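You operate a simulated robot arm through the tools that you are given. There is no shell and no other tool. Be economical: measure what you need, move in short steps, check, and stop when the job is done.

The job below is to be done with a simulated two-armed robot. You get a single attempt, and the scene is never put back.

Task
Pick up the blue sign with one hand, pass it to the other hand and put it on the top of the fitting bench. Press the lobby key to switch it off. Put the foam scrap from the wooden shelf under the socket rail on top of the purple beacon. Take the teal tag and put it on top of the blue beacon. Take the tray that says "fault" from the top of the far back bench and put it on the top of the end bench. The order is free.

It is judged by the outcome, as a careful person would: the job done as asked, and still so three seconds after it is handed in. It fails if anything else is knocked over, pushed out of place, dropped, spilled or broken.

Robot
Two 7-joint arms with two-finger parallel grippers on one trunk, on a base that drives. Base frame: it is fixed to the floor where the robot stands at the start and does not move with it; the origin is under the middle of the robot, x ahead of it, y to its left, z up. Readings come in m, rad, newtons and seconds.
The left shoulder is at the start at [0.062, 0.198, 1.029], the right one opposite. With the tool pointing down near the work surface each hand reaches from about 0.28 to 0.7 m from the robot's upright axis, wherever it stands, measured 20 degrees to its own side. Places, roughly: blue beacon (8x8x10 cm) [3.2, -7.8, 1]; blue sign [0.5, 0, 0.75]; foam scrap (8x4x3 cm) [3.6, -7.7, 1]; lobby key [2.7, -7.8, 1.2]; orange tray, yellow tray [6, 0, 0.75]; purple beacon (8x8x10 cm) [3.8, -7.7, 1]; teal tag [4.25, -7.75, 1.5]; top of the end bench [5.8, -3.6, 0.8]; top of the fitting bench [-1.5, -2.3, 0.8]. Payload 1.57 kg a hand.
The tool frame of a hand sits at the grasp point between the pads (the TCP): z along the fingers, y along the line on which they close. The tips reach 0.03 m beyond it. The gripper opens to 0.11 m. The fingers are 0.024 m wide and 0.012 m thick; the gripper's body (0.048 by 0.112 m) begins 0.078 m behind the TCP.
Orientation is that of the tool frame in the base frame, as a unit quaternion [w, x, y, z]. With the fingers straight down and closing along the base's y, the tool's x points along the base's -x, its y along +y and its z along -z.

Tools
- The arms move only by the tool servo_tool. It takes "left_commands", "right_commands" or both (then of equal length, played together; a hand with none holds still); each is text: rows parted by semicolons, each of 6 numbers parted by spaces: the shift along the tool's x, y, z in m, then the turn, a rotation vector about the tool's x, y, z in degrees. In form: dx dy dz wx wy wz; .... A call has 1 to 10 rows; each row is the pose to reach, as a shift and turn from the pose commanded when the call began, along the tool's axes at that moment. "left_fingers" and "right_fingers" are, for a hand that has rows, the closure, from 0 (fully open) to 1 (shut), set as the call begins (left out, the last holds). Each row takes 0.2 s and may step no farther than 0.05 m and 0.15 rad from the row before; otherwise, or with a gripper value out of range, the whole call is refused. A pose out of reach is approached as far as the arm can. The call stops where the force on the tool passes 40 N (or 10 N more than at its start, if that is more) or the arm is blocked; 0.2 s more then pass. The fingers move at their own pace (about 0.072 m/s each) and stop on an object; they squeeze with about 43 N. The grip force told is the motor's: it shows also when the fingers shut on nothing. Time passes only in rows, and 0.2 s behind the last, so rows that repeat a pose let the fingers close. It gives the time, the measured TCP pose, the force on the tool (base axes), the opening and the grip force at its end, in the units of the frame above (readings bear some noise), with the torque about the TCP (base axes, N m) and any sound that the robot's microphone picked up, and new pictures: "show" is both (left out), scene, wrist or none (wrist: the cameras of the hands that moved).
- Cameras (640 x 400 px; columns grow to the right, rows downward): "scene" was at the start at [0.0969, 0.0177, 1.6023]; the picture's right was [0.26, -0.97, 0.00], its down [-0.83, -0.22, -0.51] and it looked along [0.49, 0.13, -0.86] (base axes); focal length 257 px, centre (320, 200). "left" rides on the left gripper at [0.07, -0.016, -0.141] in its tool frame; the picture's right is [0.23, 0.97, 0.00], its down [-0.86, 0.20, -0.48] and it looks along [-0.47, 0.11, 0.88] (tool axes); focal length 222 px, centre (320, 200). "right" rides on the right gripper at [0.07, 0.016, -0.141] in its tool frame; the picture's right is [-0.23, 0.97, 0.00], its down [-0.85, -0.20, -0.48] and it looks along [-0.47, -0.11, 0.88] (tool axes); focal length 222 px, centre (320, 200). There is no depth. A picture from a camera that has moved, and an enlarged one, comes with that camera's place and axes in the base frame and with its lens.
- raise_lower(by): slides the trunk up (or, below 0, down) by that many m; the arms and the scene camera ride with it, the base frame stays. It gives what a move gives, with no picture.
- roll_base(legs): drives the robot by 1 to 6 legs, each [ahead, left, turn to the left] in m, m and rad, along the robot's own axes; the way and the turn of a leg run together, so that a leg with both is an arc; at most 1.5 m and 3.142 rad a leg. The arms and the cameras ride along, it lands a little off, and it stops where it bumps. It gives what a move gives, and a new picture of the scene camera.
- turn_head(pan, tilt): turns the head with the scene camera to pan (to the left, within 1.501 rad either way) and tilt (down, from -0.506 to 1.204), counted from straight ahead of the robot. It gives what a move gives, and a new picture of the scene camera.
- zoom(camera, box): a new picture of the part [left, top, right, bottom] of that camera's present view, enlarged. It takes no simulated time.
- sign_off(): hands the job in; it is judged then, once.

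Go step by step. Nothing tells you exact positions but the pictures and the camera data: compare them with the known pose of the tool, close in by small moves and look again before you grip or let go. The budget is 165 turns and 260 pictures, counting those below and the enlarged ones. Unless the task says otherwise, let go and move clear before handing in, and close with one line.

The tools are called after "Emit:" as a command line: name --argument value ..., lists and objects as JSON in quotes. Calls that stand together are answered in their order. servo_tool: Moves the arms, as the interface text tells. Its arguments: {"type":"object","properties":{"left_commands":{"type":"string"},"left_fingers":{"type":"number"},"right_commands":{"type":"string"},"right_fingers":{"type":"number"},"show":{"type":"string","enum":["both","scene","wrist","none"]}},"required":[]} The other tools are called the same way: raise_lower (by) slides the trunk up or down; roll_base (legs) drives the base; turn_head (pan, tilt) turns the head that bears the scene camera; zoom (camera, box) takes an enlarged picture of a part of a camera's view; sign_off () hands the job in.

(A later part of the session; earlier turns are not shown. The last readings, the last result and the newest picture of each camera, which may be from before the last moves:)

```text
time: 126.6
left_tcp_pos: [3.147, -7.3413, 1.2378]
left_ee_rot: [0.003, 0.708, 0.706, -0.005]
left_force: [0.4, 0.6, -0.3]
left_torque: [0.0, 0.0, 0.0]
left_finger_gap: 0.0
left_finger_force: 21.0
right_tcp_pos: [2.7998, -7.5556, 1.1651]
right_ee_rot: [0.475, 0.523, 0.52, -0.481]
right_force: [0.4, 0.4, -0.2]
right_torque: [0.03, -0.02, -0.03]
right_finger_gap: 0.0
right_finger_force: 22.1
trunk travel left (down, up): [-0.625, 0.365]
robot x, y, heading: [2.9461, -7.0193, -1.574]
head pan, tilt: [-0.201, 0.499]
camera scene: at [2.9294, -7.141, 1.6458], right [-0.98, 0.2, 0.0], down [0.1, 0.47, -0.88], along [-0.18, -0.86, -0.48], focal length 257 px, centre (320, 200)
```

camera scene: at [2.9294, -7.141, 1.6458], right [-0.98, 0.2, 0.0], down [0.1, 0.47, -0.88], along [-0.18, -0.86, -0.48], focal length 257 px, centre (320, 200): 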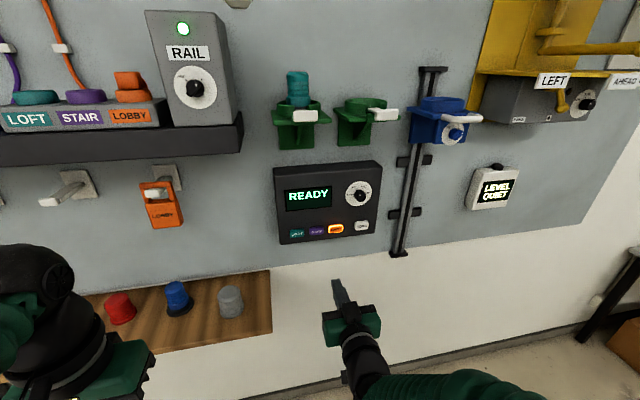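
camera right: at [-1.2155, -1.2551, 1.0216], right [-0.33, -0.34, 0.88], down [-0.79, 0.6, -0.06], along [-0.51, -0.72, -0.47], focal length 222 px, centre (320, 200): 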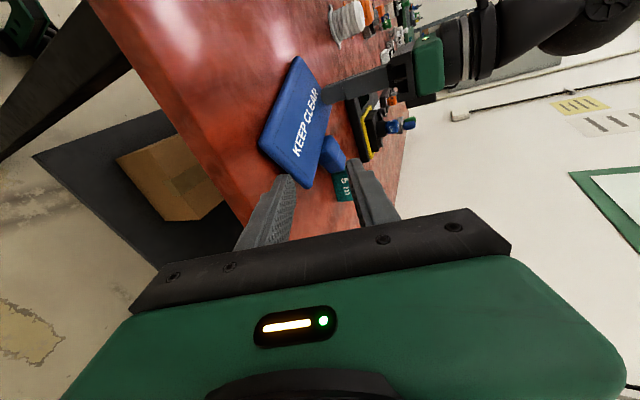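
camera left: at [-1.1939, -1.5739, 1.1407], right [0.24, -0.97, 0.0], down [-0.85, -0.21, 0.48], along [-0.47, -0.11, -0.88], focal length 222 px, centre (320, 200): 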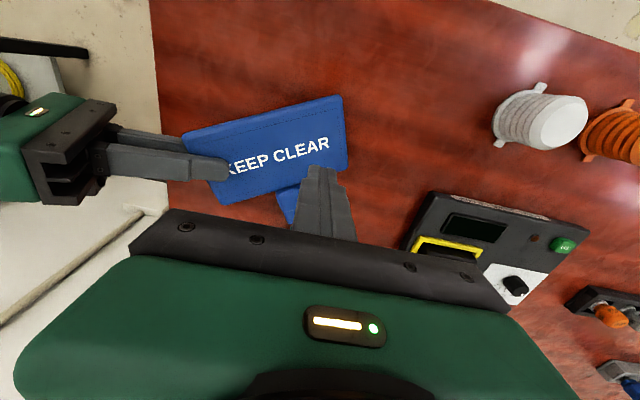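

The key is at about (2.75, −7.773, 1.186) by two views. I'll line up the closed fingertips about 6 cm short of it.

Emit:
servo_tool --right_commands "-0.009 -0.012 0.03 0 0 0; -0.018 -0.024 0.06 0 0 0; -0.027 -0.037 0.09 0 0 0; -0.036 -0.049 0.122 0 0 0; -0.036 -0.049 0.122 0 0 0"

```text
time: 127.8
left_tcp_pos: [3.1461, -7.3416, 1.2372]
left_ee_rot: [0.003, 0.708, 0.706, -0.004]
left_force: [-0.4, 0.3, 1.0]
left_torque: [-0.03, -0.02, 0.01]
left_finger_gap: 0.0
left_finger_force: 21.2
right_tcp_pos: [2.7518, -7.6814, 1.1889]
right_ee_rot: [0.475, 0.523, 0.519, -0.481]
right_force: [0.4, 0.4, -0.1]
right_torque: [-0.02, -0.01, -0.01]
right_finger_gap: 0.0
right_finger_force: 21.7
trunk travel left (down, up): [-0.625, 0.365]
robot x, y, heading: [2.9471, -7.0198, -1.577]
head pan, tilt: [-0.201, 0.499]
camera scene: at [2.9272, -7.1423, 1.6457], right [-0.98, 0.2, 0.0], down [0.1, 0.47, -0.88], along [-0.18, -0.86, -0.48], focal length 257 px, centre (320, 200)
camera right: at [2.7682, -7.5355, 1.1314], right [0.97, -0.03, 0.22], down [-0.19, 0.4, 0.89], along [-0.12, -0.91, 0.39], focal length 222 px, centre (320, 200)
```

scene: 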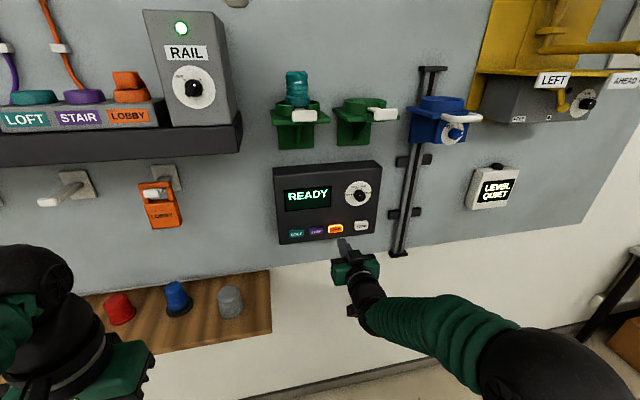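
right: 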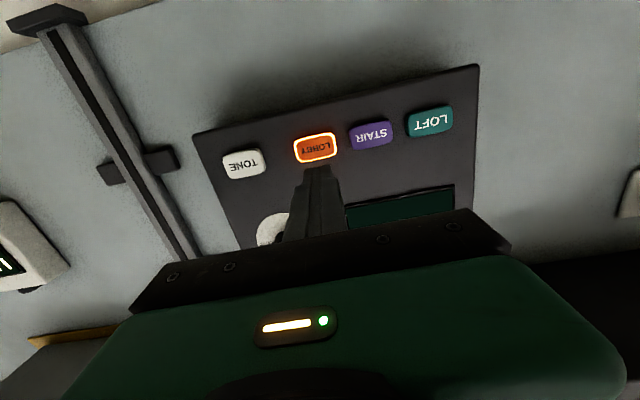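

The fingertips aim almost at the key. I'll correct by 4 mm and advance until just short of contact.

Emit:
servo_tool --right_commands "0.002 -0.002 0.02 0 0 0; 0.004 -0.003 0.045 0 0 0; 0.004 -0.003 0.045 0 0 0"

```text
time: 128.6
left_tcp_pos: [3.1462, -7.34, 1.2375]
left_ee_rot: [0.004, 0.708, 0.706, -0.005]
left_force: [0.5, 0.3, 0.3]
left_torque: [-0.01, 0.0, 0.01]
left_finger_gap: 0.0
left_finger_force: 21.1
right_tcp_pos: [2.7467, -7.7248, 1.1815]
right_ee_rot: [0.475, 0.523, 0.519, -0.481]
right_force: [0.2, -0.1, -0.7]
right_torque: [0.01, 0.0, 0.01]
right_finger_gap: 0.0
right_finger_force: 21.4
trunk travel left (down, up): [-0.625, 0.365]
robot x, y, heading: [2.945, -7.0231, -1.576]
head pan, tilt: [-0.201, 0.499]
camera scene: at [2.9272, -7.1421, 1.6457], right [-0.98, 0.2, 0.0], down [0.1, 0.47, -0.88], along [-0.18, -0.86, -0.48], focal length 257 px, centre (320, 200)
camera right: at [2.7643, -7.5794, 1.1242], right [0.97, -0.03, 0.22], down [-0.19, 0.41, 0.89], along [-0.12, -0.91, 0.39], focal length 222 px, centre (320, 200)
```

scene: 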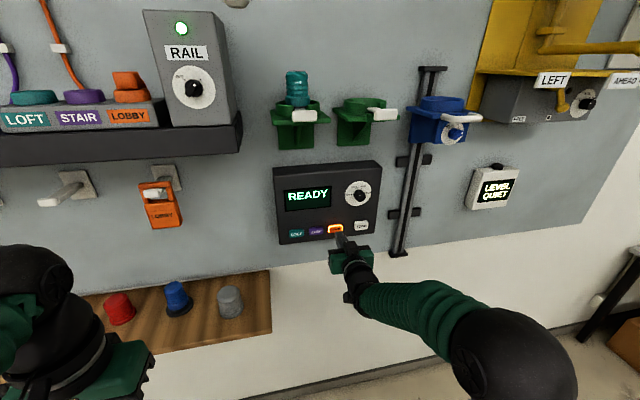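
right: 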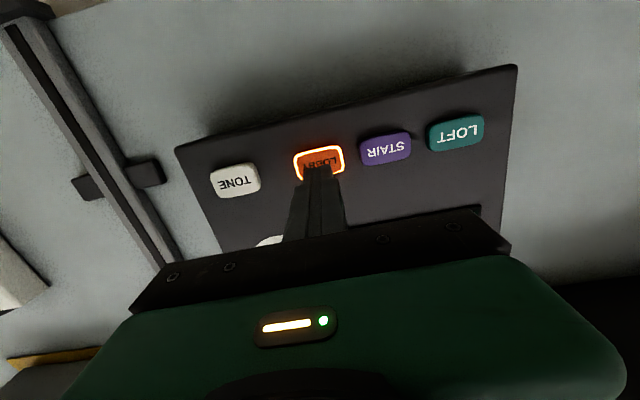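

Right in front of the key. I'll press in small steps.

Emit:
servo_tool --right_commands "0.004 0 0.006 0 0 0; 0.004 0 0.012 0 0 0; 0.004 0 0.017 0 0 0; 0.004 0 0.021 0 0 0"

```text
time: 129.6
left_tcp_pos: [3.1457, -7.3424, 1.2369]
left_ee_rot: [0.003, 0.708, 0.706, -0.003]
left_force: [-0.5, 0.1, 0.5]
left_torque: [0.01, -0.02, -0.03]
left_finger_gap: 0.0002
left_finger_force: 21.0
right_tcp_pos: [2.7431, -7.7455, 1.1756]
right_ee_rot: [0.475, 0.523, 0.52, -0.48]
right_force: [-0.5, -0.8, -0.1]
right_torque: [-0.01, 0.01, 0.0]
right_finger_gap: 0.0
right_finger_force: 21.7
trunk travel left (down, up): [-0.625, 0.365]
robot x, y, heading: [2.9457, -7.022, -1.575]
head pan, tilt: [-0.201, 0.499]
camera scene: at [2.9273, -7.144, 1.6455], right [-0.98, 0.2, 0.0], down [0.1, 0.47, -0.88], along [-0.18, -0.86, -0.48], focal length 257 px, centre (320, 200)
camera right: at [2.7621, -7.6006, 1.1179], right [0.97, -0.03, 0.22], down [-0.19, 0.4, 0.89], along [-0.12, -0.91, 0.39], focal length 222 px, centre (320, 200)
```

scene: 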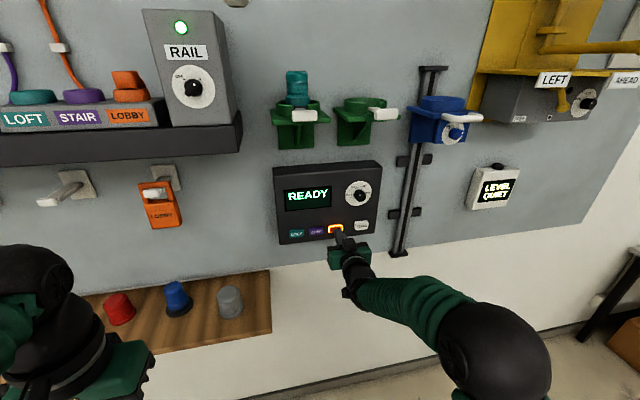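
right: 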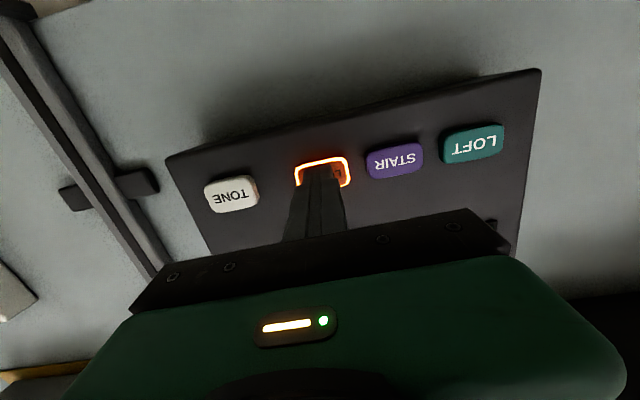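

Centred on the key, with no contact yet. I'll push on in small steps.

Emit:
servo_tool --right_commands "0 0.001 0.004 0 0 0; 0 0.001 0.008 0 0 0; 0 0.001 0.012 0 0 0"

```text
time: 130.4
left_tcp_pos: [3.1466, -7.3415, 1.2367]
left_ee_rot: [0.004, 0.708, 0.706, -0.004]
left_force: [0.5, 0.5, 0.8]
left_torque: [0.03, -0.01, -0.01]
left_finger_gap: 0.0001
left_finger_force: 21.5
right_tcp_pos: [2.7448, -7.757, 1.176]
right_ee_rot: [0.475, 0.524, 0.519, -0.48]
right_force: [-0.8, 2.3, -1.4]
right_torque: [0.02, -0.02, 0.0]
right_finger_gap: 0.0
right_finger_force: 20.6
trunk travel left (down, up): [-0.625, 0.365]
robot x, y, heading: [2.9459, -7.0226, -1.573]
head pan, tilt: [-0.201, 0.499]
heard: click
camera scene: at [2.927, -7.1425, 1.6456], right [-0.98, 0.2, 0.0], down [0.1, 0.47, -0.88], along [-0.18, -0.86, -0.48], focal length 257 px, centre (320, 200)
camera right: at [2.7632, -7.6109, 1.1185], right [0.97, -0.03, 0.22], down [-0.19, 0.4, 0.89], along [-0.12, -0.91, 0.39], focal length 222 px, centre (320, 200)
```

scene: 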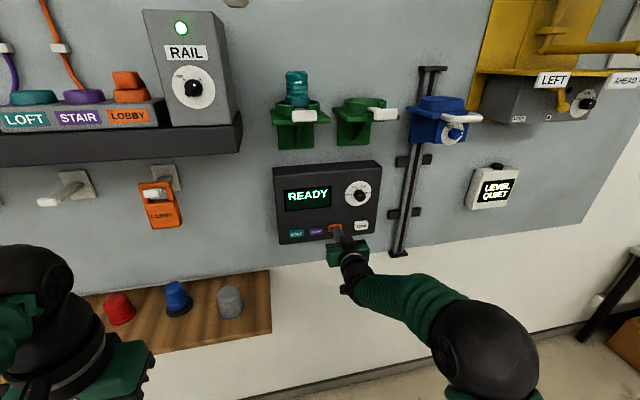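
right: 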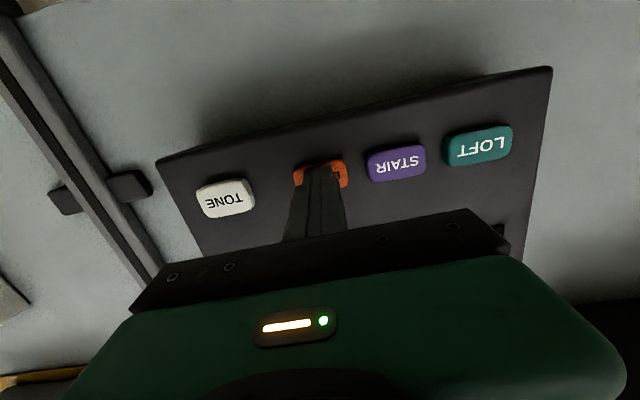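

A click, and the key's light went off. I'll pull straight back.

Emit:
servo_tool --right_commands "0 0 -0.04 0 0 0; 0 0 -0.08 0 0 0; 0 0 -0.12 0 0 0; 0 0 -0.16 0 0 0; 0 0 -0.2 0 0 0; 0 0 -0.2 0 0 0" --show "scene"

```text
time: 131.8
left_tcp_pos: [3.1458, -7.3429, 1.2373]
left_ee_rot: [0.003, 0.708, 0.706, -0.004]
left_force: [-0.1, -1.0, 0.3]
left_torque: [-0.01, 0.0, 0.02]
left_finger_gap: 0.0
left_finger_force: 20.9
right_tcp_pos: [2.7475, -7.5616, 1.1935]
right_ee_rot: [0.475, 0.524, 0.52, -0.48]
right_force: [0.3, 0.2, -0.7]
right_torque: [-0.02, -0.03, 0.02]
right_finger_gap: 0.0
right_finger_force: 21.0
trunk travel left (down, up): [-0.625, 0.365]
robot x, y, heading: [2.9431, -7.0204, -1.572]
head pan, tilt: [-0.201, 0.499]
camera scene: at [2.9275, -7.1437, 1.6455], right [-0.98, 0.2, 0.0], down [0.1, 0.47, -0.88], along [-0.18, -0.86, -0.48], focal length 257 px, centre (320, 200)
```

scene: 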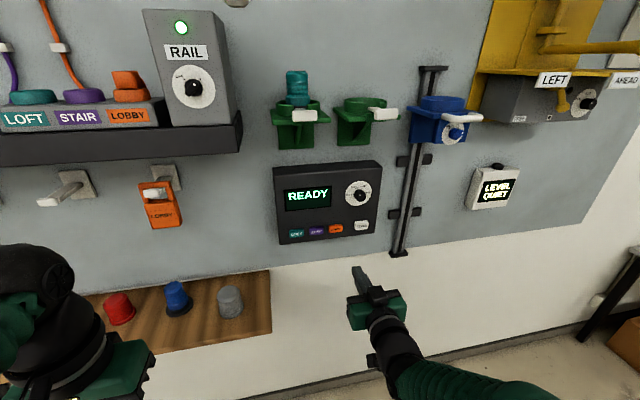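

The lobby key is off. Now the foam: I'll bring the right hand back down, tilt the left hand forward and open it, and drive sideways to about x 3.5.

Emit:
servo_tool --right_commands "0 0 -0.01 0 8.5 0; 0 0 -0.02 0 17 0; 0 0 -0.03 0 25.5 0; 0 0 -0.04 0 34 0; 0 0 -0.05 0 42.5 0; 0 0 -0.06 0 51 0; 0 0 -0.07 0 59.5 0; 0 0 -0.08 0 68 0; 0 0 -0.09 0 76.5 0; 0 0 -0.1 0 85 0" --left_commands "0 0 0 0 -7 0; 0 0 0 0 -14 0; 0 0 0 0 -21 0; 0 0 0 0 -28 0; 0 0 0 0 -35 0; 0 0 0 0 -35 0; 0 0 0 0 -35 0; 0 0 0 0 -35 0; 0 0 0 0 -35 0; 0 0 0 0 -35 0" --left_fingers 0 --show "none"

Emit:
turn_head --pan 0.2 --tilt 0.6

Emit:
roll_base --legs '[[0, 0.56, 0]]'

```text
time: 134.0
left_tcp_pos: [3.1472, -7.4316, 1.075]
left_ee_rot: [0.215, 0.674, 0.673, -0.216]
left_force: [-0.2, 0.1, 0.1]
left_torque: [0.02, 0.02, -0.01]
left_finger_gap: 0.1098
left_finger_force: 0.1
left hand out of reach, approached as far as the arm can: row 1, 2, 3, 4, 5, 6, 7, 8, 9, 10
right_tcp_pos: [2.7496, -7.4604, 1.2013]
right_ee_rot: [-0.002, 0.711, 0.703, 0.0]
right_force: [-0.4, -0.6, 1.2]
right_torque: [0.02, 0.01, -0.02]
right_finger_gap: 0.0
right_finger_force: 21.5
trunk travel left (down, up): [-0.625, 0.365]
robot x, y, heading: [2.9487, -7.0191, -1.572]
head pan, tilt: [-0.201, 0.499]
```

```text
time: 134.9
left_tcp_pos: [3.148, -7.4296, 1.0759]
left_ee_rot: [0.215, 0.674, 0.673, -0.216]
left_force: [0.1, 0.1, -0.5]
left_torque: [-0.03, 0.0, 0.03]
left_finger_gap: 0.1101
left_finger_force: 0.1
right_tcp_pos: [2.7494, -7.4587, 1.2011]
right_ee_rot: [0.001, 0.711, 0.703, -0.002]
right_force: [-0.6, -0.2, -0.2]
right_torque: [0.0, 0.01, 0.0]
right_finger_gap: 0.0
right_finger_force: 21.3
trunk travel left (down, up): [-0.625, 0.365]
robot x, y, heading: [2.9441, -7.0206, -1.572]
head pan, tilt: [0.201, 0.6]
camera scene: at [2.9632, -7.1396, 1.6366], right [-0.98, -0.2, 0.0], down [-0.11, 0.55, -0.82], along [0.16, -0.81, -0.57], focal length 257 px, centre (320, 200)
```

scene: 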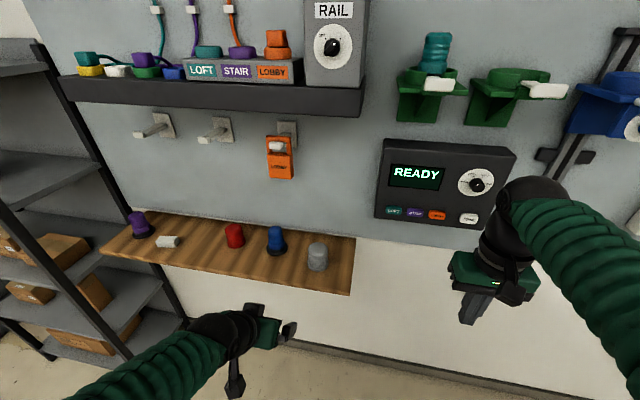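

```text
time: 138.1
left_tcp_pos: [3.6913, -7.4346, 1.0778]
left_ee_rot: [0.217, 0.676, 0.67, -0.216]
left_force: [0.4, 0.9, -0.4]
left_torque: [-0.01, -0.03, 0.01]
left_finger_gap: 0.1098
left_finger_force: 0.1
right_tcp_pos: [3.2931, -7.4608, 1.2017]
right_ee_rot: [0.0, 0.712, 0.702, 0.0]
right_force: [0.5, 0.8, 1.1]
right_torque: [0.01, 0.0, 0.0]
right_finger_gap: 0.0001
right_finger_force: 20.9
trunk travel left (down, up): [-0.625, 0.365]
robot x, y, heading: [3.4969, -7.0242, -1.58]
head pan, tilt: [0.201, 0.6]
camera scene: at [3.5077, -7.1431, 1.6366], right [-0.98, -0.19, 0.0], down [-0.11, 0.56, -0.82], along [0.16, -0.81, -0.57], focal length 257 px, centre (320, 200)
```

scene: 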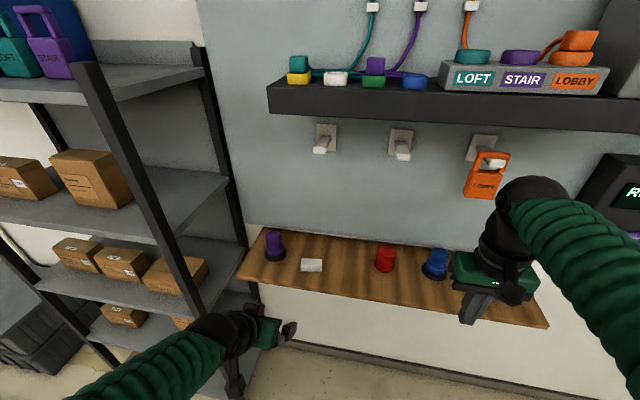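

Foam at about (3.648, −7.715), purple beacon at about (3.78, −7.73). I'll look closer.

Emit:
zoom --camera "scene" --box '[240, 215, 350, 285]'

Emit:
zoom --camera "left" --box '[0, 0, 640, 400]'

```text
5.71 times, centred on (295, 250) of scene
camera zoom: at [3.5077, -7.1431, 1.6366], right [-0.98, -0.19, 0.0], down [-0.11, 0.56, -0.82], along [0.16, -0.81, -0.57], focal length 1466 px, centre (463, -86)
```

zoom: 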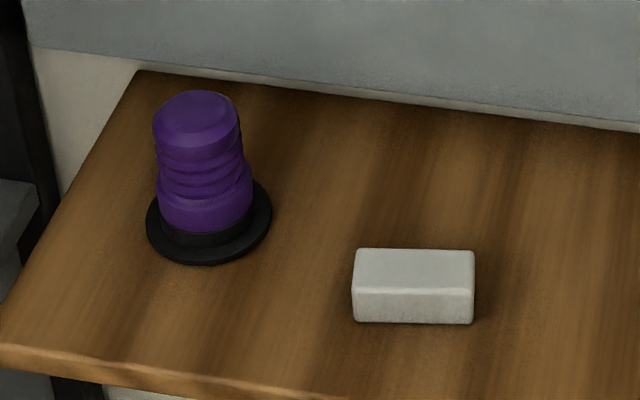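

```text
1.00 times, centred on (320, 200) of left (not enlarged: the box is as wide or as high as the picture)
camera zoom: at [3.6758, -7.2952, 1.1519], right [0.98, 0.18, -0.13], down [0.19, -0.42, 0.89], along [0.1, -0.89, -0.44], focal length 222 px, centre (320, 200)
```

zoom: 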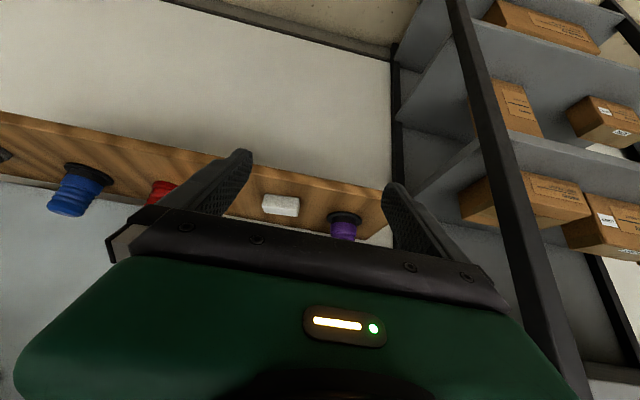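

The foam's long side is yawed about 10° from x. I'll drive 10 cm closer and then set the pre-grasp pose.

Emit:
roll_base --legs '[[0.1, 0, 0.009]]'

```text
time: 139.2
left_tcp_pos: [3.7001, -7.5258, 1.0756]
left_ee_rot: [0.216, 0.673, 0.674, -0.218]
left_force: [0.0, -0.1, 1.0]
left_torque: [-0.02, 0.01, 0.0]
left_finger_gap: 0.11
left_finger_force: 0.0
right_tcp_pos: [3.3018, -7.5578, 1.2015]
right_ee_rot: [-0.001, 0.709, 0.705, -0.002]
right_force: [-0.2, 0.5, -0.4]
right_torque: [-0.02, -0.02, -0.02]
right_finger_gap: 0.0
right_finger_force: 20.9
trunk travel left (down, up): [-0.625, 0.365]
robot x, y, heading: [3.4977, -7.1207, -1.566]
head pan, tilt: [0.201, 0.6]
camera scene: at [3.5146, -7.2368, 1.6368], right [-0.98, -0.2, 0.0], down [-0.11, 0.55, -0.83], along [0.17, -0.81, -0.56], focal length 257 px, centre (320, 200)
```

scene: 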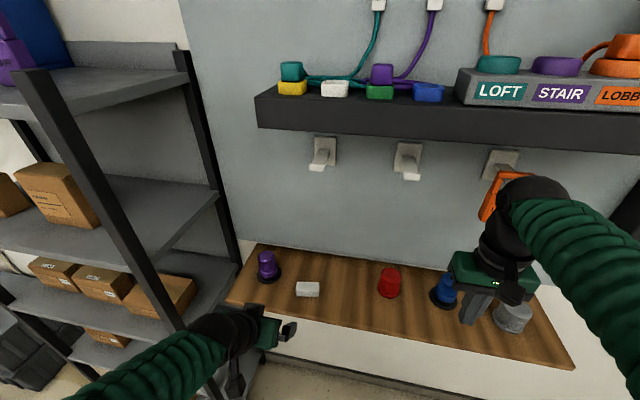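

Moving to the pre-grasp pose: 10 cm back from the foam along the fingers.

Emit:
servo_tool --left_commands "-0.025 -0.017 0.02 -1.5 0 -2.1; -0.05 -0.034 0.041 -3 0 -4.2; -0.075 -0.05 0.062 -4.6 0 -6.4; -0.099 -0.067 0.082 -6.1 0 -8.5; -0.099 -0.067 0.082 -6.1 0 -8.5" --right_commands "0.03 0 0 0 0 0; 0.06 0 0 0 0 0; 0.09 0 0 0 0 0; 0.12 0 0 0 0 0; 0.12 0 0 0 0 0"

```text
time: 140.4
left_tcp_pos: [3.6308, -7.6569, 1.0666]
left_ee_rot: [0.235, 0.608, 0.732, -0.195]
left_force: [0.0, -0.3, 0.4]
left_torque: [-0.01, -0.03, -0.02]
left_finger_gap: 0.11
left_finger_force: 0.1
right_tcp_pos: [3.2997, -7.441, 1.2016]
right_ee_rot: [-0.001, 0.709, 0.706, 0.0]
right_force: [0.0, 0.4, 0.2]
right_torque: [-0.03, 0.02, 0.0]
right_finger_gap: 0.0001
right_finger_force: 21.1
trunk travel left (down, up): [-0.625, 0.365]
robot x, y, heading: [3.4953, -7.1178, -1.568]
head pan, tilt: [0.201, 0.6]
camera scene: at [3.5119, -7.2396, 1.6366], right [-0.98, -0.2, 0.0], down [-0.11, 0.55, -0.82], along [0.17, -0.81, -0.57], focal length 257 px, centre (320, 200)
camera right: at [3.317, -7.3708, 1.3418], right [0.97, -0.23, 0.0], down [-0.2, -0.85, 0.48], along [-0.11, -0.47, -0.88], focal length 222 px, centre (320, 200)
camera left: at [3.5881, -7.5234, 1.1421], right [0.92, 0.36, -0.13], down [0.27, -0.37, 0.89], along [0.27, -0.85, -0.44], focal length 222 px, centre (320, 200)
```

scene: 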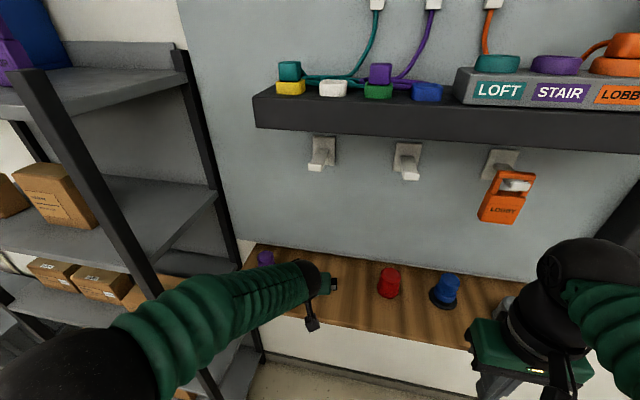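
right: 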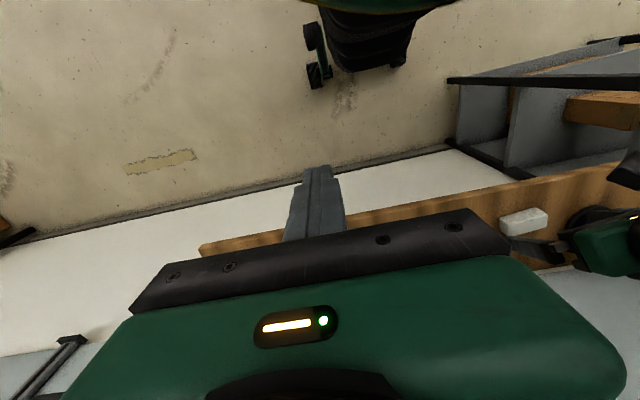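
left: 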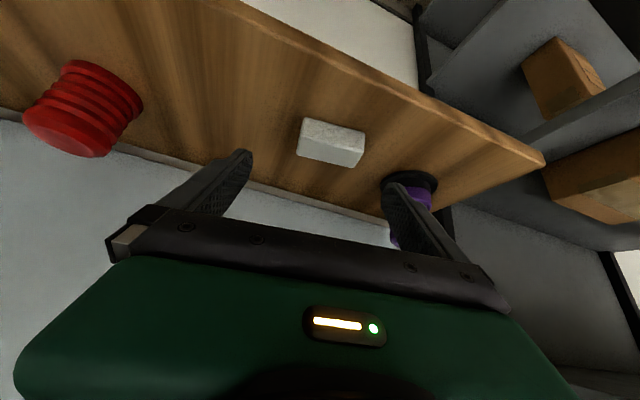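

Foam is about 1 cm toward the left finger. I'll correct and advance 7 cm, then look.

Emit:
servo_tool --left_commands "0.002 0.005 0.035 0 0 0; 0.003 0.01 0.07 0 0 0; 0.003 0.01 0.07 0 0 0" --show "wrist"

```text
time: 141.2
left_tcp_pos: [3.6495, -7.6936, 1.0082]
left_ee_rot: [0.236, 0.608, 0.732, -0.196]
left_force: [-0.7, 0.4, 0.0]
left_torque: [-0.03, -0.05, -0.02]
left_finger_gap: 0.11
left_finger_force: 0.1
right_tcp_pos: [3.3006, -7.4381, 1.2022]
right_ee_rot: [0.0, 0.709, 0.705, -0.002]
right_force: [-0.3, 0.7, -0.3]
right_torque: [0.01, 0.01, 0.0]
right_finger_gap: 0.0005
right_finger_force: 21.4
trunk travel left (down, up): [-0.625, 0.365]
robot x, y, heading: [3.4955, -7.1215, -1.572]
head pan, tilt: [0.201, 0.6]
camera left: at [3.6067, -7.5601, 1.0823], right [0.92, 0.36, -0.13], down [0.27, -0.37, 0.89], along [0.27, -0.86, -0.44], focal length 222 px, centre (320, 200)
```

left: 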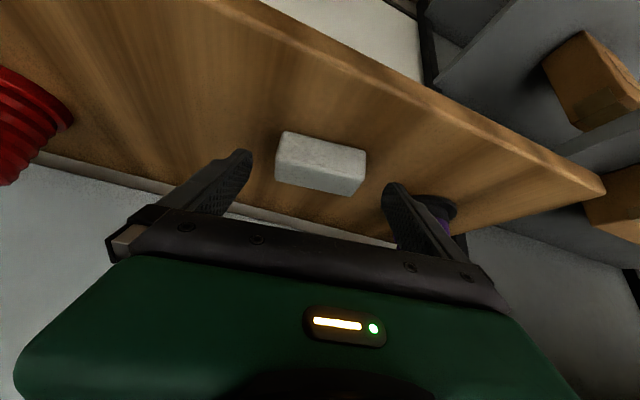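

Centred between the fingers. I'll advance the last 2.5 cm and grip.

Emit:
servo_tool --left_commands "0.003 0 0.012 0 0 0; 0.005 0 0.025 0 0 0; 0.005 0 0.025 0 0 0" --show "wrist"

Emit:
servo_tool --left_commands "0 0 0 0 0 0; 0 0 0 0 0 0; 0 0 0 0 0 0" --left_fingers 1 --show "wrist"

```text
time: 142.0
left_tcp_pos: [3.6504, -7.7002, 0.9916]
left_ee_rot: [0.24, 0.608, 0.73, -0.199]
left_force: [2.7, -1.1, 37.8]
left_torque: [-0.04, -1.6, -0.49]
left_finger_gap: 0.1098
left_finger_force: 0.1
right_tcp_pos: [3.2996, -7.4348, 1.2019]
right_ee_rot: [0.002, 0.709, 0.705, -0.002]
right_force: [-0.9, 0.6, -0.5]
right_torque: [-0.01, 0.0, -0.04]
right_finger_gap: 0.0
right_finger_force: 21.7
trunk travel left (down, up): [-0.625, 0.365]
robot x, y, heading: [3.4951, -7.1182, -1.574]
head pan, tilt: [0.201, 0.6]
camera left: at [3.6082, -7.5665, 1.0648], right [0.92, 0.36, -0.14], down [0.27, -0.36, 0.89], along [0.27, -0.86, -0.43], focal length 222 px, centre (320, 200)
```

left: 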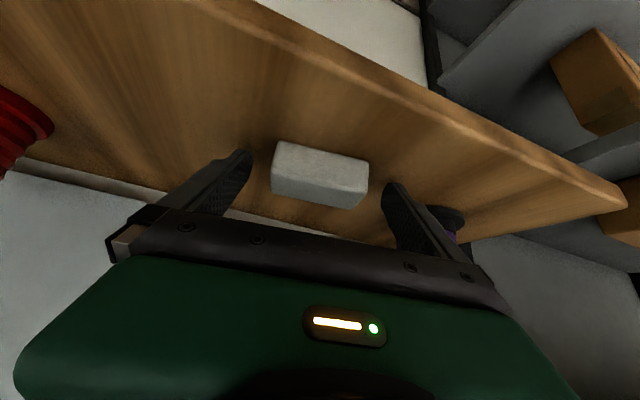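

```text
time: 142.7
left_tcp_pos: [3.6588, -7.7027, 0.9913]
left_ee_rot: [0.241, 0.603, 0.734, -0.198]
left_force: [6.4, 11.0, 29.4]
left_torque: [-0.26, 0.8, -0.34]
left_finger_gap: 0.0686
left_finger_force: 33.0
right_tcp_pos: [3.302, -7.4376, 1.201]
right_ee_rot: [0.001, 0.709, 0.705, -0.002]
right_force: [-0.3, -0.5, 0.0]
right_torque: [0.0, 0.0, 0.0]
right_finger_gap: 0.0
right_finger_force: 20.9
trunk travel left (down, up): [-0.625, 0.365]
robot x, y, heading: [3.4964, -7.1201, -1.567]
head pan, tilt: [0.201, 0.6]
stopped in row 3 (left hand): the force on the tool passed its limit at 74 N (the readings are from after the stop); the commanded pose is now the measured one
camera left: at [3.6146, -7.5689, 1.0645], right [0.92, 0.37, -0.13], down [0.28, -0.36, 0.89], along [0.28, -0.86, -0.43], focal length 222 px, centre (320, 200)
```

left: 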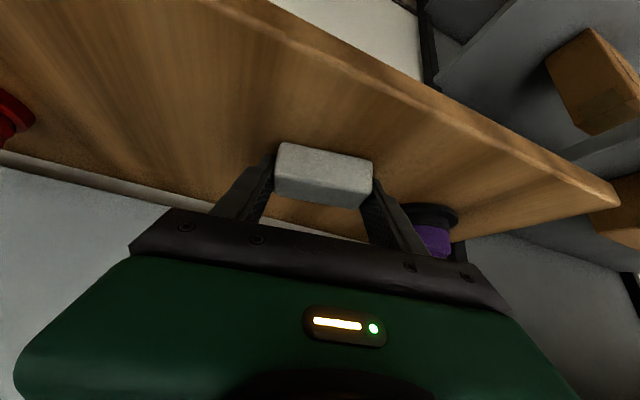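

Gripped (gap 69 mm, motor force up). I'll lift straight up and check that the foam comes along.

Emit:
servo_tool --left_commands "-0.012 0 -0.016 0 0 0; -0.03 0 -0.04 0 0 0; -0.05 0 -0.068 0 0 0; -0.071 0 -0.0965 0 0 0; -0.088 0 -0.12 0 0 0; -0.088 0 -0.12 0 0 0"

```text
time: 144.1
left_tcp_pos: [3.6539, -7.7061, 1.1348]
left_ee_rot: [0.239, 0.604, 0.736, -0.194]
left_force: [0.4, -1.0, 0.4]
left_torque: [0.0, -0.02, -0.01]
left_finger_gap: 0.0685
left_finger_force: 42.8
right_tcp_pos: [3.3014, -7.4401, 1.2019]
right_ee_rot: [-0.001, 0.709, 0.705, -0.001]
right_force: [0.2, -0.2, -0.7]
right_torque: [-0.02, 0.0, 0.0]
right_finger_gap: 0.0
right_finger_force: 21.8
trunk travel left (down, up): [-0.625, 0.365]
robot x, y, heading: [3.4957, -7.1188, -1.568]
head pan, tilt: [0.201, 0.6]
camera scene: at [3.5132, -7.2409, 1.6365], right [-0.98, -0.2, 0.0], down [-0.11, 0.55, -0.82], along [0.17, -0.81, -0.57], focal length 257 px, centre (320, 200)
camera left: at [3.6098, -7.5727, 1.209], right [0.92, 0.37, -0.13], down [0.27, -0.37, 0.89], along [0.28, -0.85, -0.44], focal length 222 px, centre (320, 200)
```

scene: 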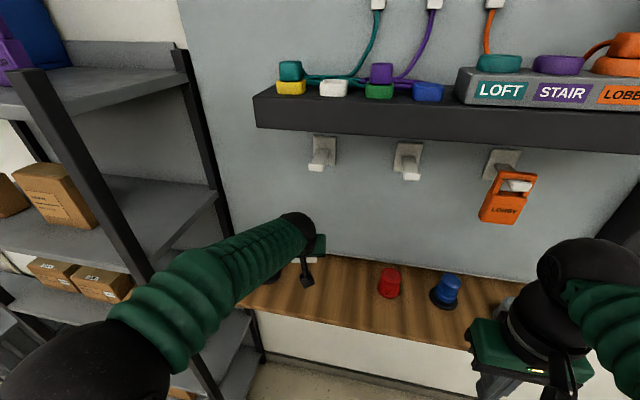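
left: 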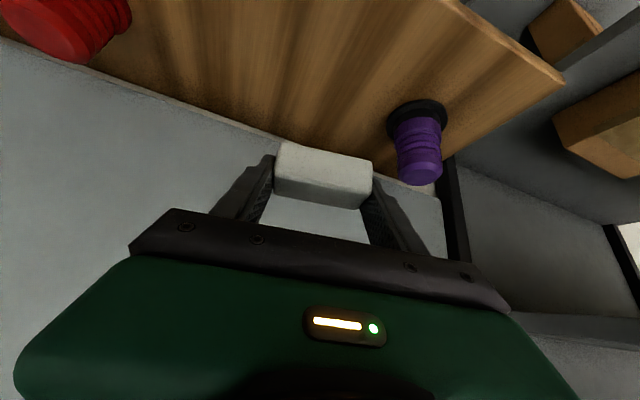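

The foam is up. The beacon's top is at about (3.781, −7.74, 1.055). I'll carry the foam over it.

Emit:
servo_tool --left_commands "-0.013 0.04 0.005 0 0 0; -0.026 0.08 0.011 0 0 0; -0.039 0.1195 0.016 0 0 0; -0.039 0.1195 0.016 0 0 0"

```text
time: 145.1
left_tcp_pos: [3.779, -7.7209, 1.1426]
left_ee_rot: [0.238, 0.605, 0.734, -0.196]
left_force: [0.0, 0.1, -0.5]
left_torque: [0.0, -0.01, 0.01]
left_finger_gap: 0.0686
left_finger_force: 43.4
right_tcp_pos: [3.3011, -7.4407, 1.2006]
right_ee_rot: [-0.001, 0.709, 0.706, 0.0]
right_force: [0.4, -0.8, 0.0]
right_torque: [-0.02, 0.02, -0.01]
right_finger_gap: 0.0002
right_finger_force: 21.4
trunk travel left (down, up): [-0.625, 0.365]
robot x, y, heading: [3.4945, -7.1198, -1.573]
head pan, tilt: [0.201, 0.6]
camera scene: at [3.5138, -7.2403, 1.6365], right [-0.98, -0.2, 0.0], down [-0.11, 0.55, -0.82], along [0.17, -0.81, -0.57], focal length 257 px, centre (320, 200)
camera left: at [3.7355, -7.5882, 1.2165], right [0.92, 0.37, -0.13], down [0.27, -0.37, 0.89], along [0.28, -0.85, -0.44], focal length 222 px, centre (320, 200)
```

scene: 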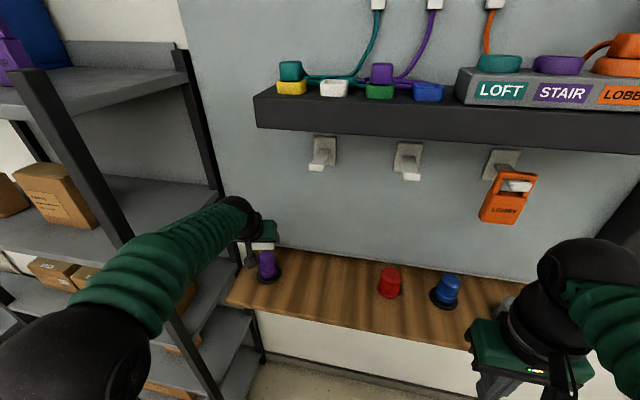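
left: 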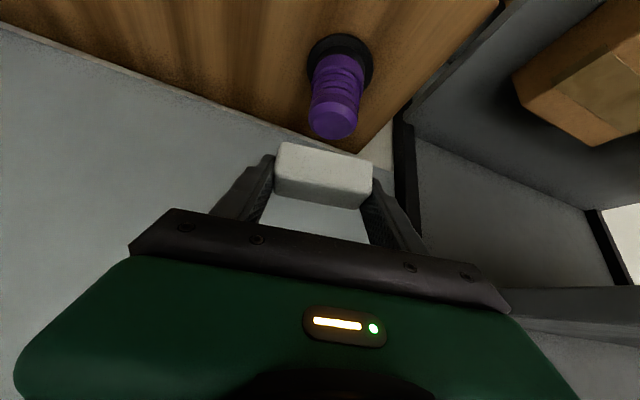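

Foam is over the beacon's top. I'll lower it slowly to contact.

Emit:
servo_tool --left_commands "0.0117 0 0.0163 0 0 0; 0.0234 0 0.0325 0 0 0; 0.0258 0 0.0358 0 0 0; 0.0281 0 0.039 0 0 0"

```text
time: 146.1
left_tcp_pos: [3.7816, -7.7236, 1.0991]
left_ee_rot: [0.238, 0.605, 0.735, -0.194]
left_force: [0.2, 0.4, -0.3]
left_torque: [0.02, -0.01, 0.0]
left_finger_gap: 0.0686
left_finger_force: 43.0
right_tcp_pos: [3.3022, -7.4419, 1.2005]
right_ee_rot: [-0.001, 0.708, 0.706, -0.001]
right_force: [0.8, 0.5, -0.4]
right_torque: [-0.05, 0.0, 0.01]
right_finger_gap: 0.0002
right_finger_force: 21.8
trunk travel left (down, up): [-0.625, 0.365]
robot x, y, heading: [3.4971, -7.1194, -1.571]
head pan, tilt: [0.201, 0.6]
camera scene: at [3.5138, -7.2408, 1.6365], right [-0.98, -0.2, 0.0], down [-0.11, 0.55, -0.82], along [0.17, -0.81, -0.57], focal length 257 px, centre (320, 200)
camera left: at [3.7376, -7.589, 1.1724], right [0.92, 0.37, -0.13], down [0.27, -0.37, 0.89], along [0.28, -0.85, -0.44], focal length 222 px, centre (320, 200)
```

scene: 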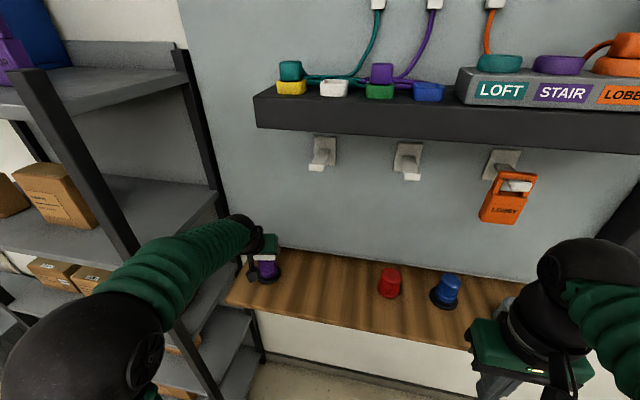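
left: 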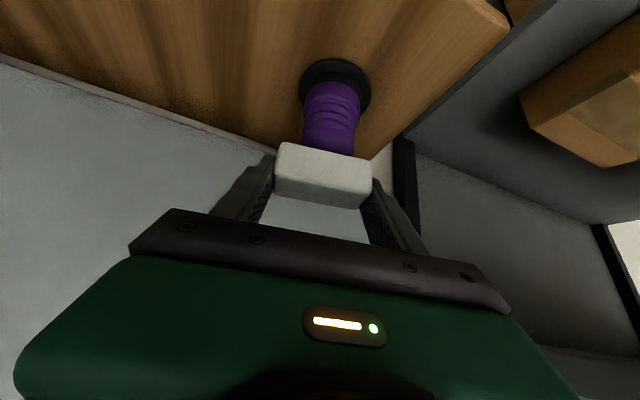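

Nearly touching. I'll lower in 2–3 mm steps.

Emit:
servo_tool --left_commands "0.0015 0.001 0.002 0 0 0; 0.003 0.001 0.004 0 0 0; 0.0043 0.001 0.006 0 0 0" --show "none"

```text
time: 146.9
left_tcp_pos: [3.7849, -7.723, 1.091]
left_ee_rot: [0.239, 0.604, 0.735, -0.194]
left_force: [0.4, -0.2, 0.6]
left_torque: [0.02, -0.02, -0.01]
left_finger_gap: 0.0683
left_finger_force: 43.2
right_tcp_pos: [3.3001, -7.4418, 1.2008]
right_ee_rot: [0.0, 0.709, 0.705, 0.0]
right_force: [0.2, -0.1, -0.6]
right_torque: [0.0, -0.02, -0.01]
right_finger_gap: 0.0001
right_finger_force: 21.0
trunk travel left (down, up): [-0.625, 0.365]
robot x, y, heading: [3.4962, -7.1252, -1.571]
head pan, tilt: [0.201, 0.6]
```

Emit:
servo_tool --left_commands "0.0012 0 0.0016 0 0 0; 0.0023 0 0.0032 0 0 0; 0.0035 0 0.0049 0 0 0" --show "wrist"

Emit:
zoom --camera "scene" --box '[215, 200, 315, 300]'

```text
time: 147.7
left_tcp_pos: [3.7842, -7.7217, 1.0846]
left_ee_rot: [0.239, 0.604, 0.735, -0.195]
left_force: [-0.4, 0.6, -0.2]
left_torque: [-0.02, 0.01, 0.01]
left_finger_gap: 0.0683
left_finger_force: 42.6
right_tcp_pos: [3.3025, -7.4405, 1.2013]
right_ee_rot: [0.0, 0.709, 0.705, -0.001]
right_force: [-1.1, -0.6, -0.8]
right_torque: [-0.01, -0.01, -0.01]
right_finger_gap: 0.0004
right_finger_force: 21.5
trunk travel left (down, up): [-0.625, 0.365]
robot x, y, heading: [3.4957, -7.1192, -1.569]
head pan, tilt: [0.201, 0.6]
camera left: at [3.7397, -7.5889, 1.1594], right [0.92, 0.37, -0.13], down [0.27, -0.37, 0.89], along [0.28, -0.85, -0.44], focal length 222 px, centre (320, 200)
```

left: 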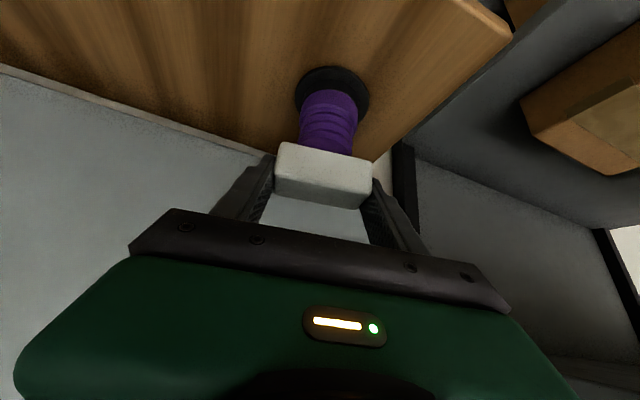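

```text
4.00 times, centred on (265, 250) of scene
camera zoom: at [3.5138, -7.2406, 1.6365], right [-0.98, -0.2, 0.0], down [-0.11, 0.55, -0.82], along [0.17, -0.81, -0.57], focal length 1026 px, centre (540, 0)
```

zoom: 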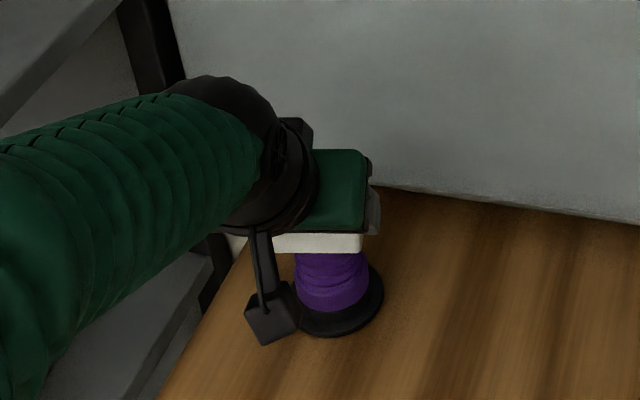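

Still no contact; the beacon is directly below the foam. I'll continue in small steps.

Emit:
servo_tool --left_commands "0.0012 0 0.0016 0 0 0; 0.0023 0 0.0032 0 0 0; 0.0035 0 0.0049 0 0 0" --show "none"

```text
time: 148.5
left_tcp_pos: [3.7833, -7.7228, 1.0831]
left_ee_rot: [0.242, 0.602, 0.735, -0.197]
left_force: [3.8, -1.2, 16.8]
left_torque: [-0.32, -0.03, 0.03]
left_finger_gap: 0.0684
left_finger_force: 43.5
right_tcp_pos: [3.3006, -7.4398, 1.2016]
right_ee_rot: [0.0, 0.71, 0.704, 0.0]
right_force: [-0.1, 0.3, 0.4]
right_torque: [-0.03, -0.01, 0.03]
right_finger_gap: 0.0002
right_finger_force: 21.7
trunk travel left (down, up): [-0.625, 0.365]
robot x, y, heading: [3.4954, -7.1239, -1.57]
head pan, tilt: [0.201, 0.6]
```

Contact (17 N), centred on the beacon. I'll ease 1 mm, open, and check.

Emit:
servo_tool --left_commands "-0.0008 0 -0.001 0 0 0; -0.0008 0 -0.001 0 0 0; -0.0008 0 -0.001 0 0 0; -0.0008 0 -0.001 0 0 0" --left_fingers 0 --show "wrist"

```text
time: 149.5
left_tcp_pos: [3.7828, -7.7215, 1.0792]
left_ee_rot: [0.239, 0.604, 0.735, -0.194]
left_force: [0.3, 0.7, 0.3]
left_torque: [0.02, 0.0, -0.01]
left_finger_gap: 0.1099
left_finger_force: 0.1
right_tcp_pos: [3.3012, -7.4406, 1.2018]
right_ee_rot: [-0.001, 0.709, 0.705, 0.001]
right_force: [-0.4, 0.5, 0.4]
right_torque: [0.0, 0.02, -0.02]
right_finger_gap: 0.0
right_finger_force: 21.1
trunk travel left (down, up): [-0.625, 0.365]
robot x, y, heading: [3.4933, -7.1225, -1.571]
head pan, tilt: [0.201, 0.6]
camera left: at [3.7387, -7.5893, 1.1534], right [0.92, 0.37, -0.13], down [0.27, -0.37, 0.89], along [0.28, -0.85, -0.44], focal length 222 px, centre (320, 200)
```

left: 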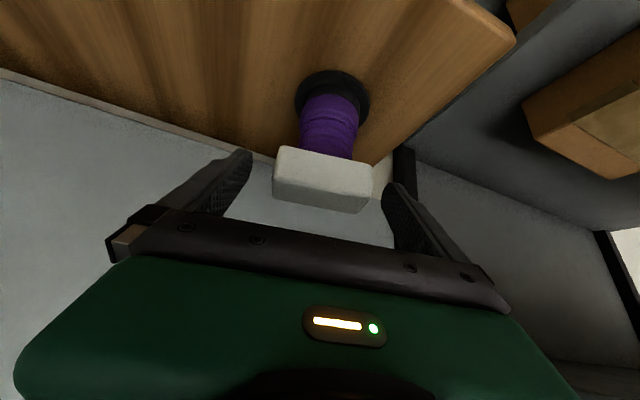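

The foam sits on the beacon. I'll withdraw back along the fingers and up.

Emit:
servo_tool --left_commands "0 0 -0.03 0 0 0; 0 0 -0.065 0 0 0; 0 0 -0.1 0 0 0; 0 0 -0.14 0 0 0; 0 0 -0.18 0 0 0; 0 0 -0.22 0 0 0; 0 0 -0.22 0 0 0"

Emit:
zoom --camera "scene" --box '[215, 220, 315, 300]'

```text
time: 151.1
left_tcp_pos: [3.7555, -7.6007, 1.2561]
left_ee_rot: [0.239, 0.604, 0.735, -0.193]
left_force: [-0.5, -0.7, 0.4]
left_torque: [0.0, 0.0, 0.01]
left_finger_gap: 0.11
left_finger_force: 0.1
right_tcp_pos: [3.3024, -7.4431, 1.2017]
right_ee_rot: [-0.001, 0.709, 0.705, -0.001]
right_force: [-0.3, 0.2, -0.9]
right_torque: [0.0, 0.0, 0.04]
right_finger_gap: 0.0
right_finger_force: 21.8
trunk travel left (down, up): [-0.625, 0.365]
robot x, y, heading: [3.4955, -7.121, -1.57]
head pan, tilt: [0.201, 0.6]
camera scene: at [3.5135, -7.2403, 1.6365], right [-0.98, -0.2, 0.0], down [-0.11, 0.55, -0.82], along [0.17, -0.81, -0.57], focal length 257 px, centre (320, 200)
camera left: at [3.7117, -7.4669, 1.3305], right [0.92, 0.37, -0.13], down [0.27, -0.37, 0.89], along [0.28, -0.85, -0.44], focal length 222 px, centre (320, 200)
```

scene: 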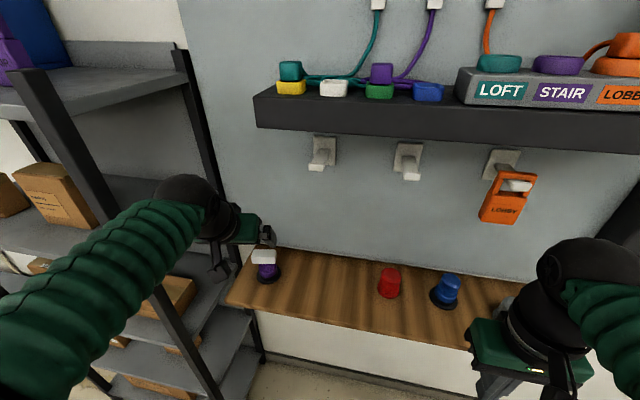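
left: 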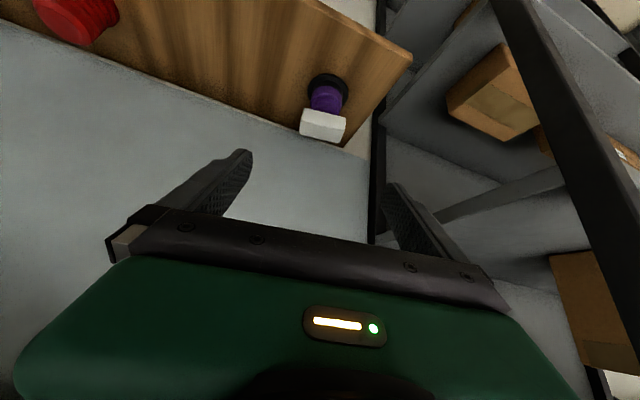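

```text
5.00 times, centred on (265, 260) of scene
camera zoom: at [3.5135, -7.2403, 1.6365], right [-0.98, -0.2, 0.0], down [-0.11, 0.55, -0.82], along [0.17, -0.81, -0.57], focal length 1283 px, centre (595, -100)
```

zoom: 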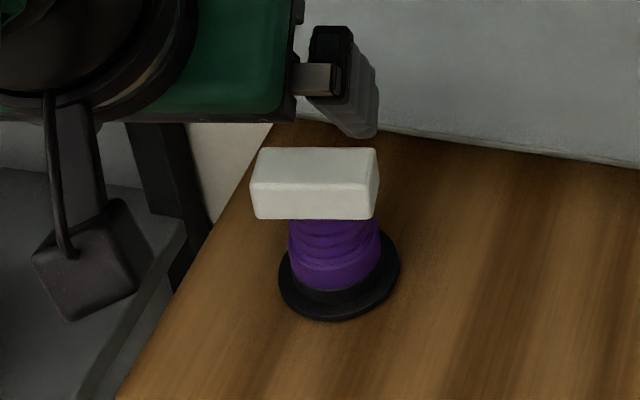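

Foam done. Now the teal tag: I'll back off, shift left in front of the grey shelf, raise the trunk and look.

Emit:
roll_base --legs '[[-0.3, 0, 0], [0, 0.6, 0]]'

Emit:
raise_lower --by 0.3

Emit:
turn_head --pan 0.1 --tilt 0.4

```text
time: 156.2
left_tcp_pos: [4.3363, -7.2948, 1.2561]
left_ee_rot: [0.237, 0.611, 0.729, -0.196]
left_force: [0.5, -0.1, -0.1]
left_torque: [-0.01, -0.02, 0.02]
left_finger_gap: 0.1101
left_finger_force: 0.1
right_tcp_pos: [3.8836, -7.1283, 1.2]
right_ee_rot: [0.001, 0.715, 0.699, 0.001]
right_force: [-0.4, -0.4, -0.5]
right_torque: [-0.01, -0.03, 0.02]
right_finger_gap: 0.0
right_finger_force: 21.6
trunk travel left (down, up): [-0.625, 0.365]
robot x, y, heading: [4.0867, -6.8133, -1.584]
head pan, tilt: [0.201, 0.6]
camera scene: at [4.0969, -6.9315, 1.6366], right [-0.98, -0.19, 0.0], down [-0.1, 0.56, -0.82], along [0.16, -0.81, -0.57], focal length 257 px, centre (320, 200)
```

scene: 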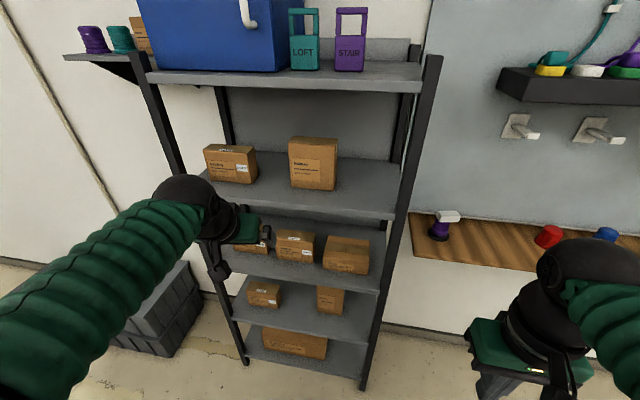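

```text
time: 159.2
left_tcp_pos: [4.338, -7.2957, 1.5552]
left_ee_rot: [0.237, 0.61, 0.73, -0.198]
left_force: [-1.3, 1.0, 0.5]
left_torque: [0.08, 0.0, -0.02]
left_finger_gap: 0.1101
left_finger_force: 0.2
right_tcp_pos: [3.8865, -7.1292, 1.5003]
right_ee_rot: [-0.001, 0.714, 0.7, 0.0]
right_force: [-0.3, -0.7, -0.4]
right_torque: [-0.01, 0.02, 0.0]
right_finger_gap: 0.0
right_finger_force: 21.1
trunk travel left (down, up): [-0.925, 0.065]
robot x, y, heading: [4.0862, -6.811, -1.582]
head pan, tilt: [0.201, 0.6]
```

```text
time: 159.9
left_tcp_pos: [4.3395, -7.2954, 1.5557]
left_ee_rot: [0.237, 0.609, 0.731, -0.197]
left_force: [0.2, 0.4, 0.2]
left_torque: [-0.01, 0.02, 0.04]
left_finger_gap: 0.1098
left_finger_force: 0.2
right_tcp_pos: [3.888, -7.1298, 1.5022]
right_ee_rot: [-0.001, 0.714, 0.7, 0.0]
right_force: [-0.2, -0.6, 1.0]
right_torque: [0.02, -0.02, 0.01]
right_finger_gap: 0.0001
right_finger_force: 21.0
trunk travel left (down, up): [-0.925, 0.065]
robot x, y, heading: [4.086, -6.8133, -1.581]
head pan, tilt: [0.099, 0.4]
camera scene: at [4.0936, -6.9373, 1.9547], right [-1.0, -0.09, 0.0], down [-0.03, 0.39, -0.92], along [0.08, -0.92, -0.39], focal length 257 px, centre (320, 200)
```

scene: 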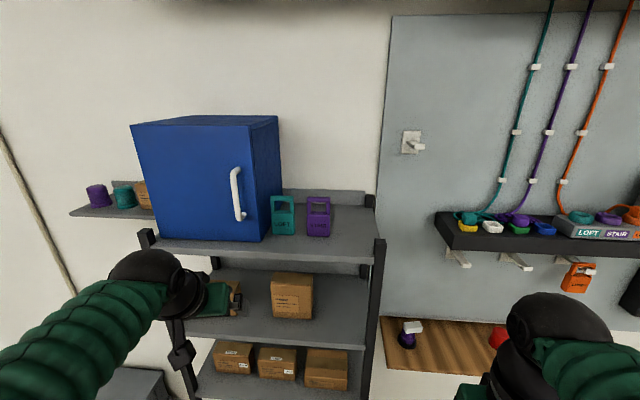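

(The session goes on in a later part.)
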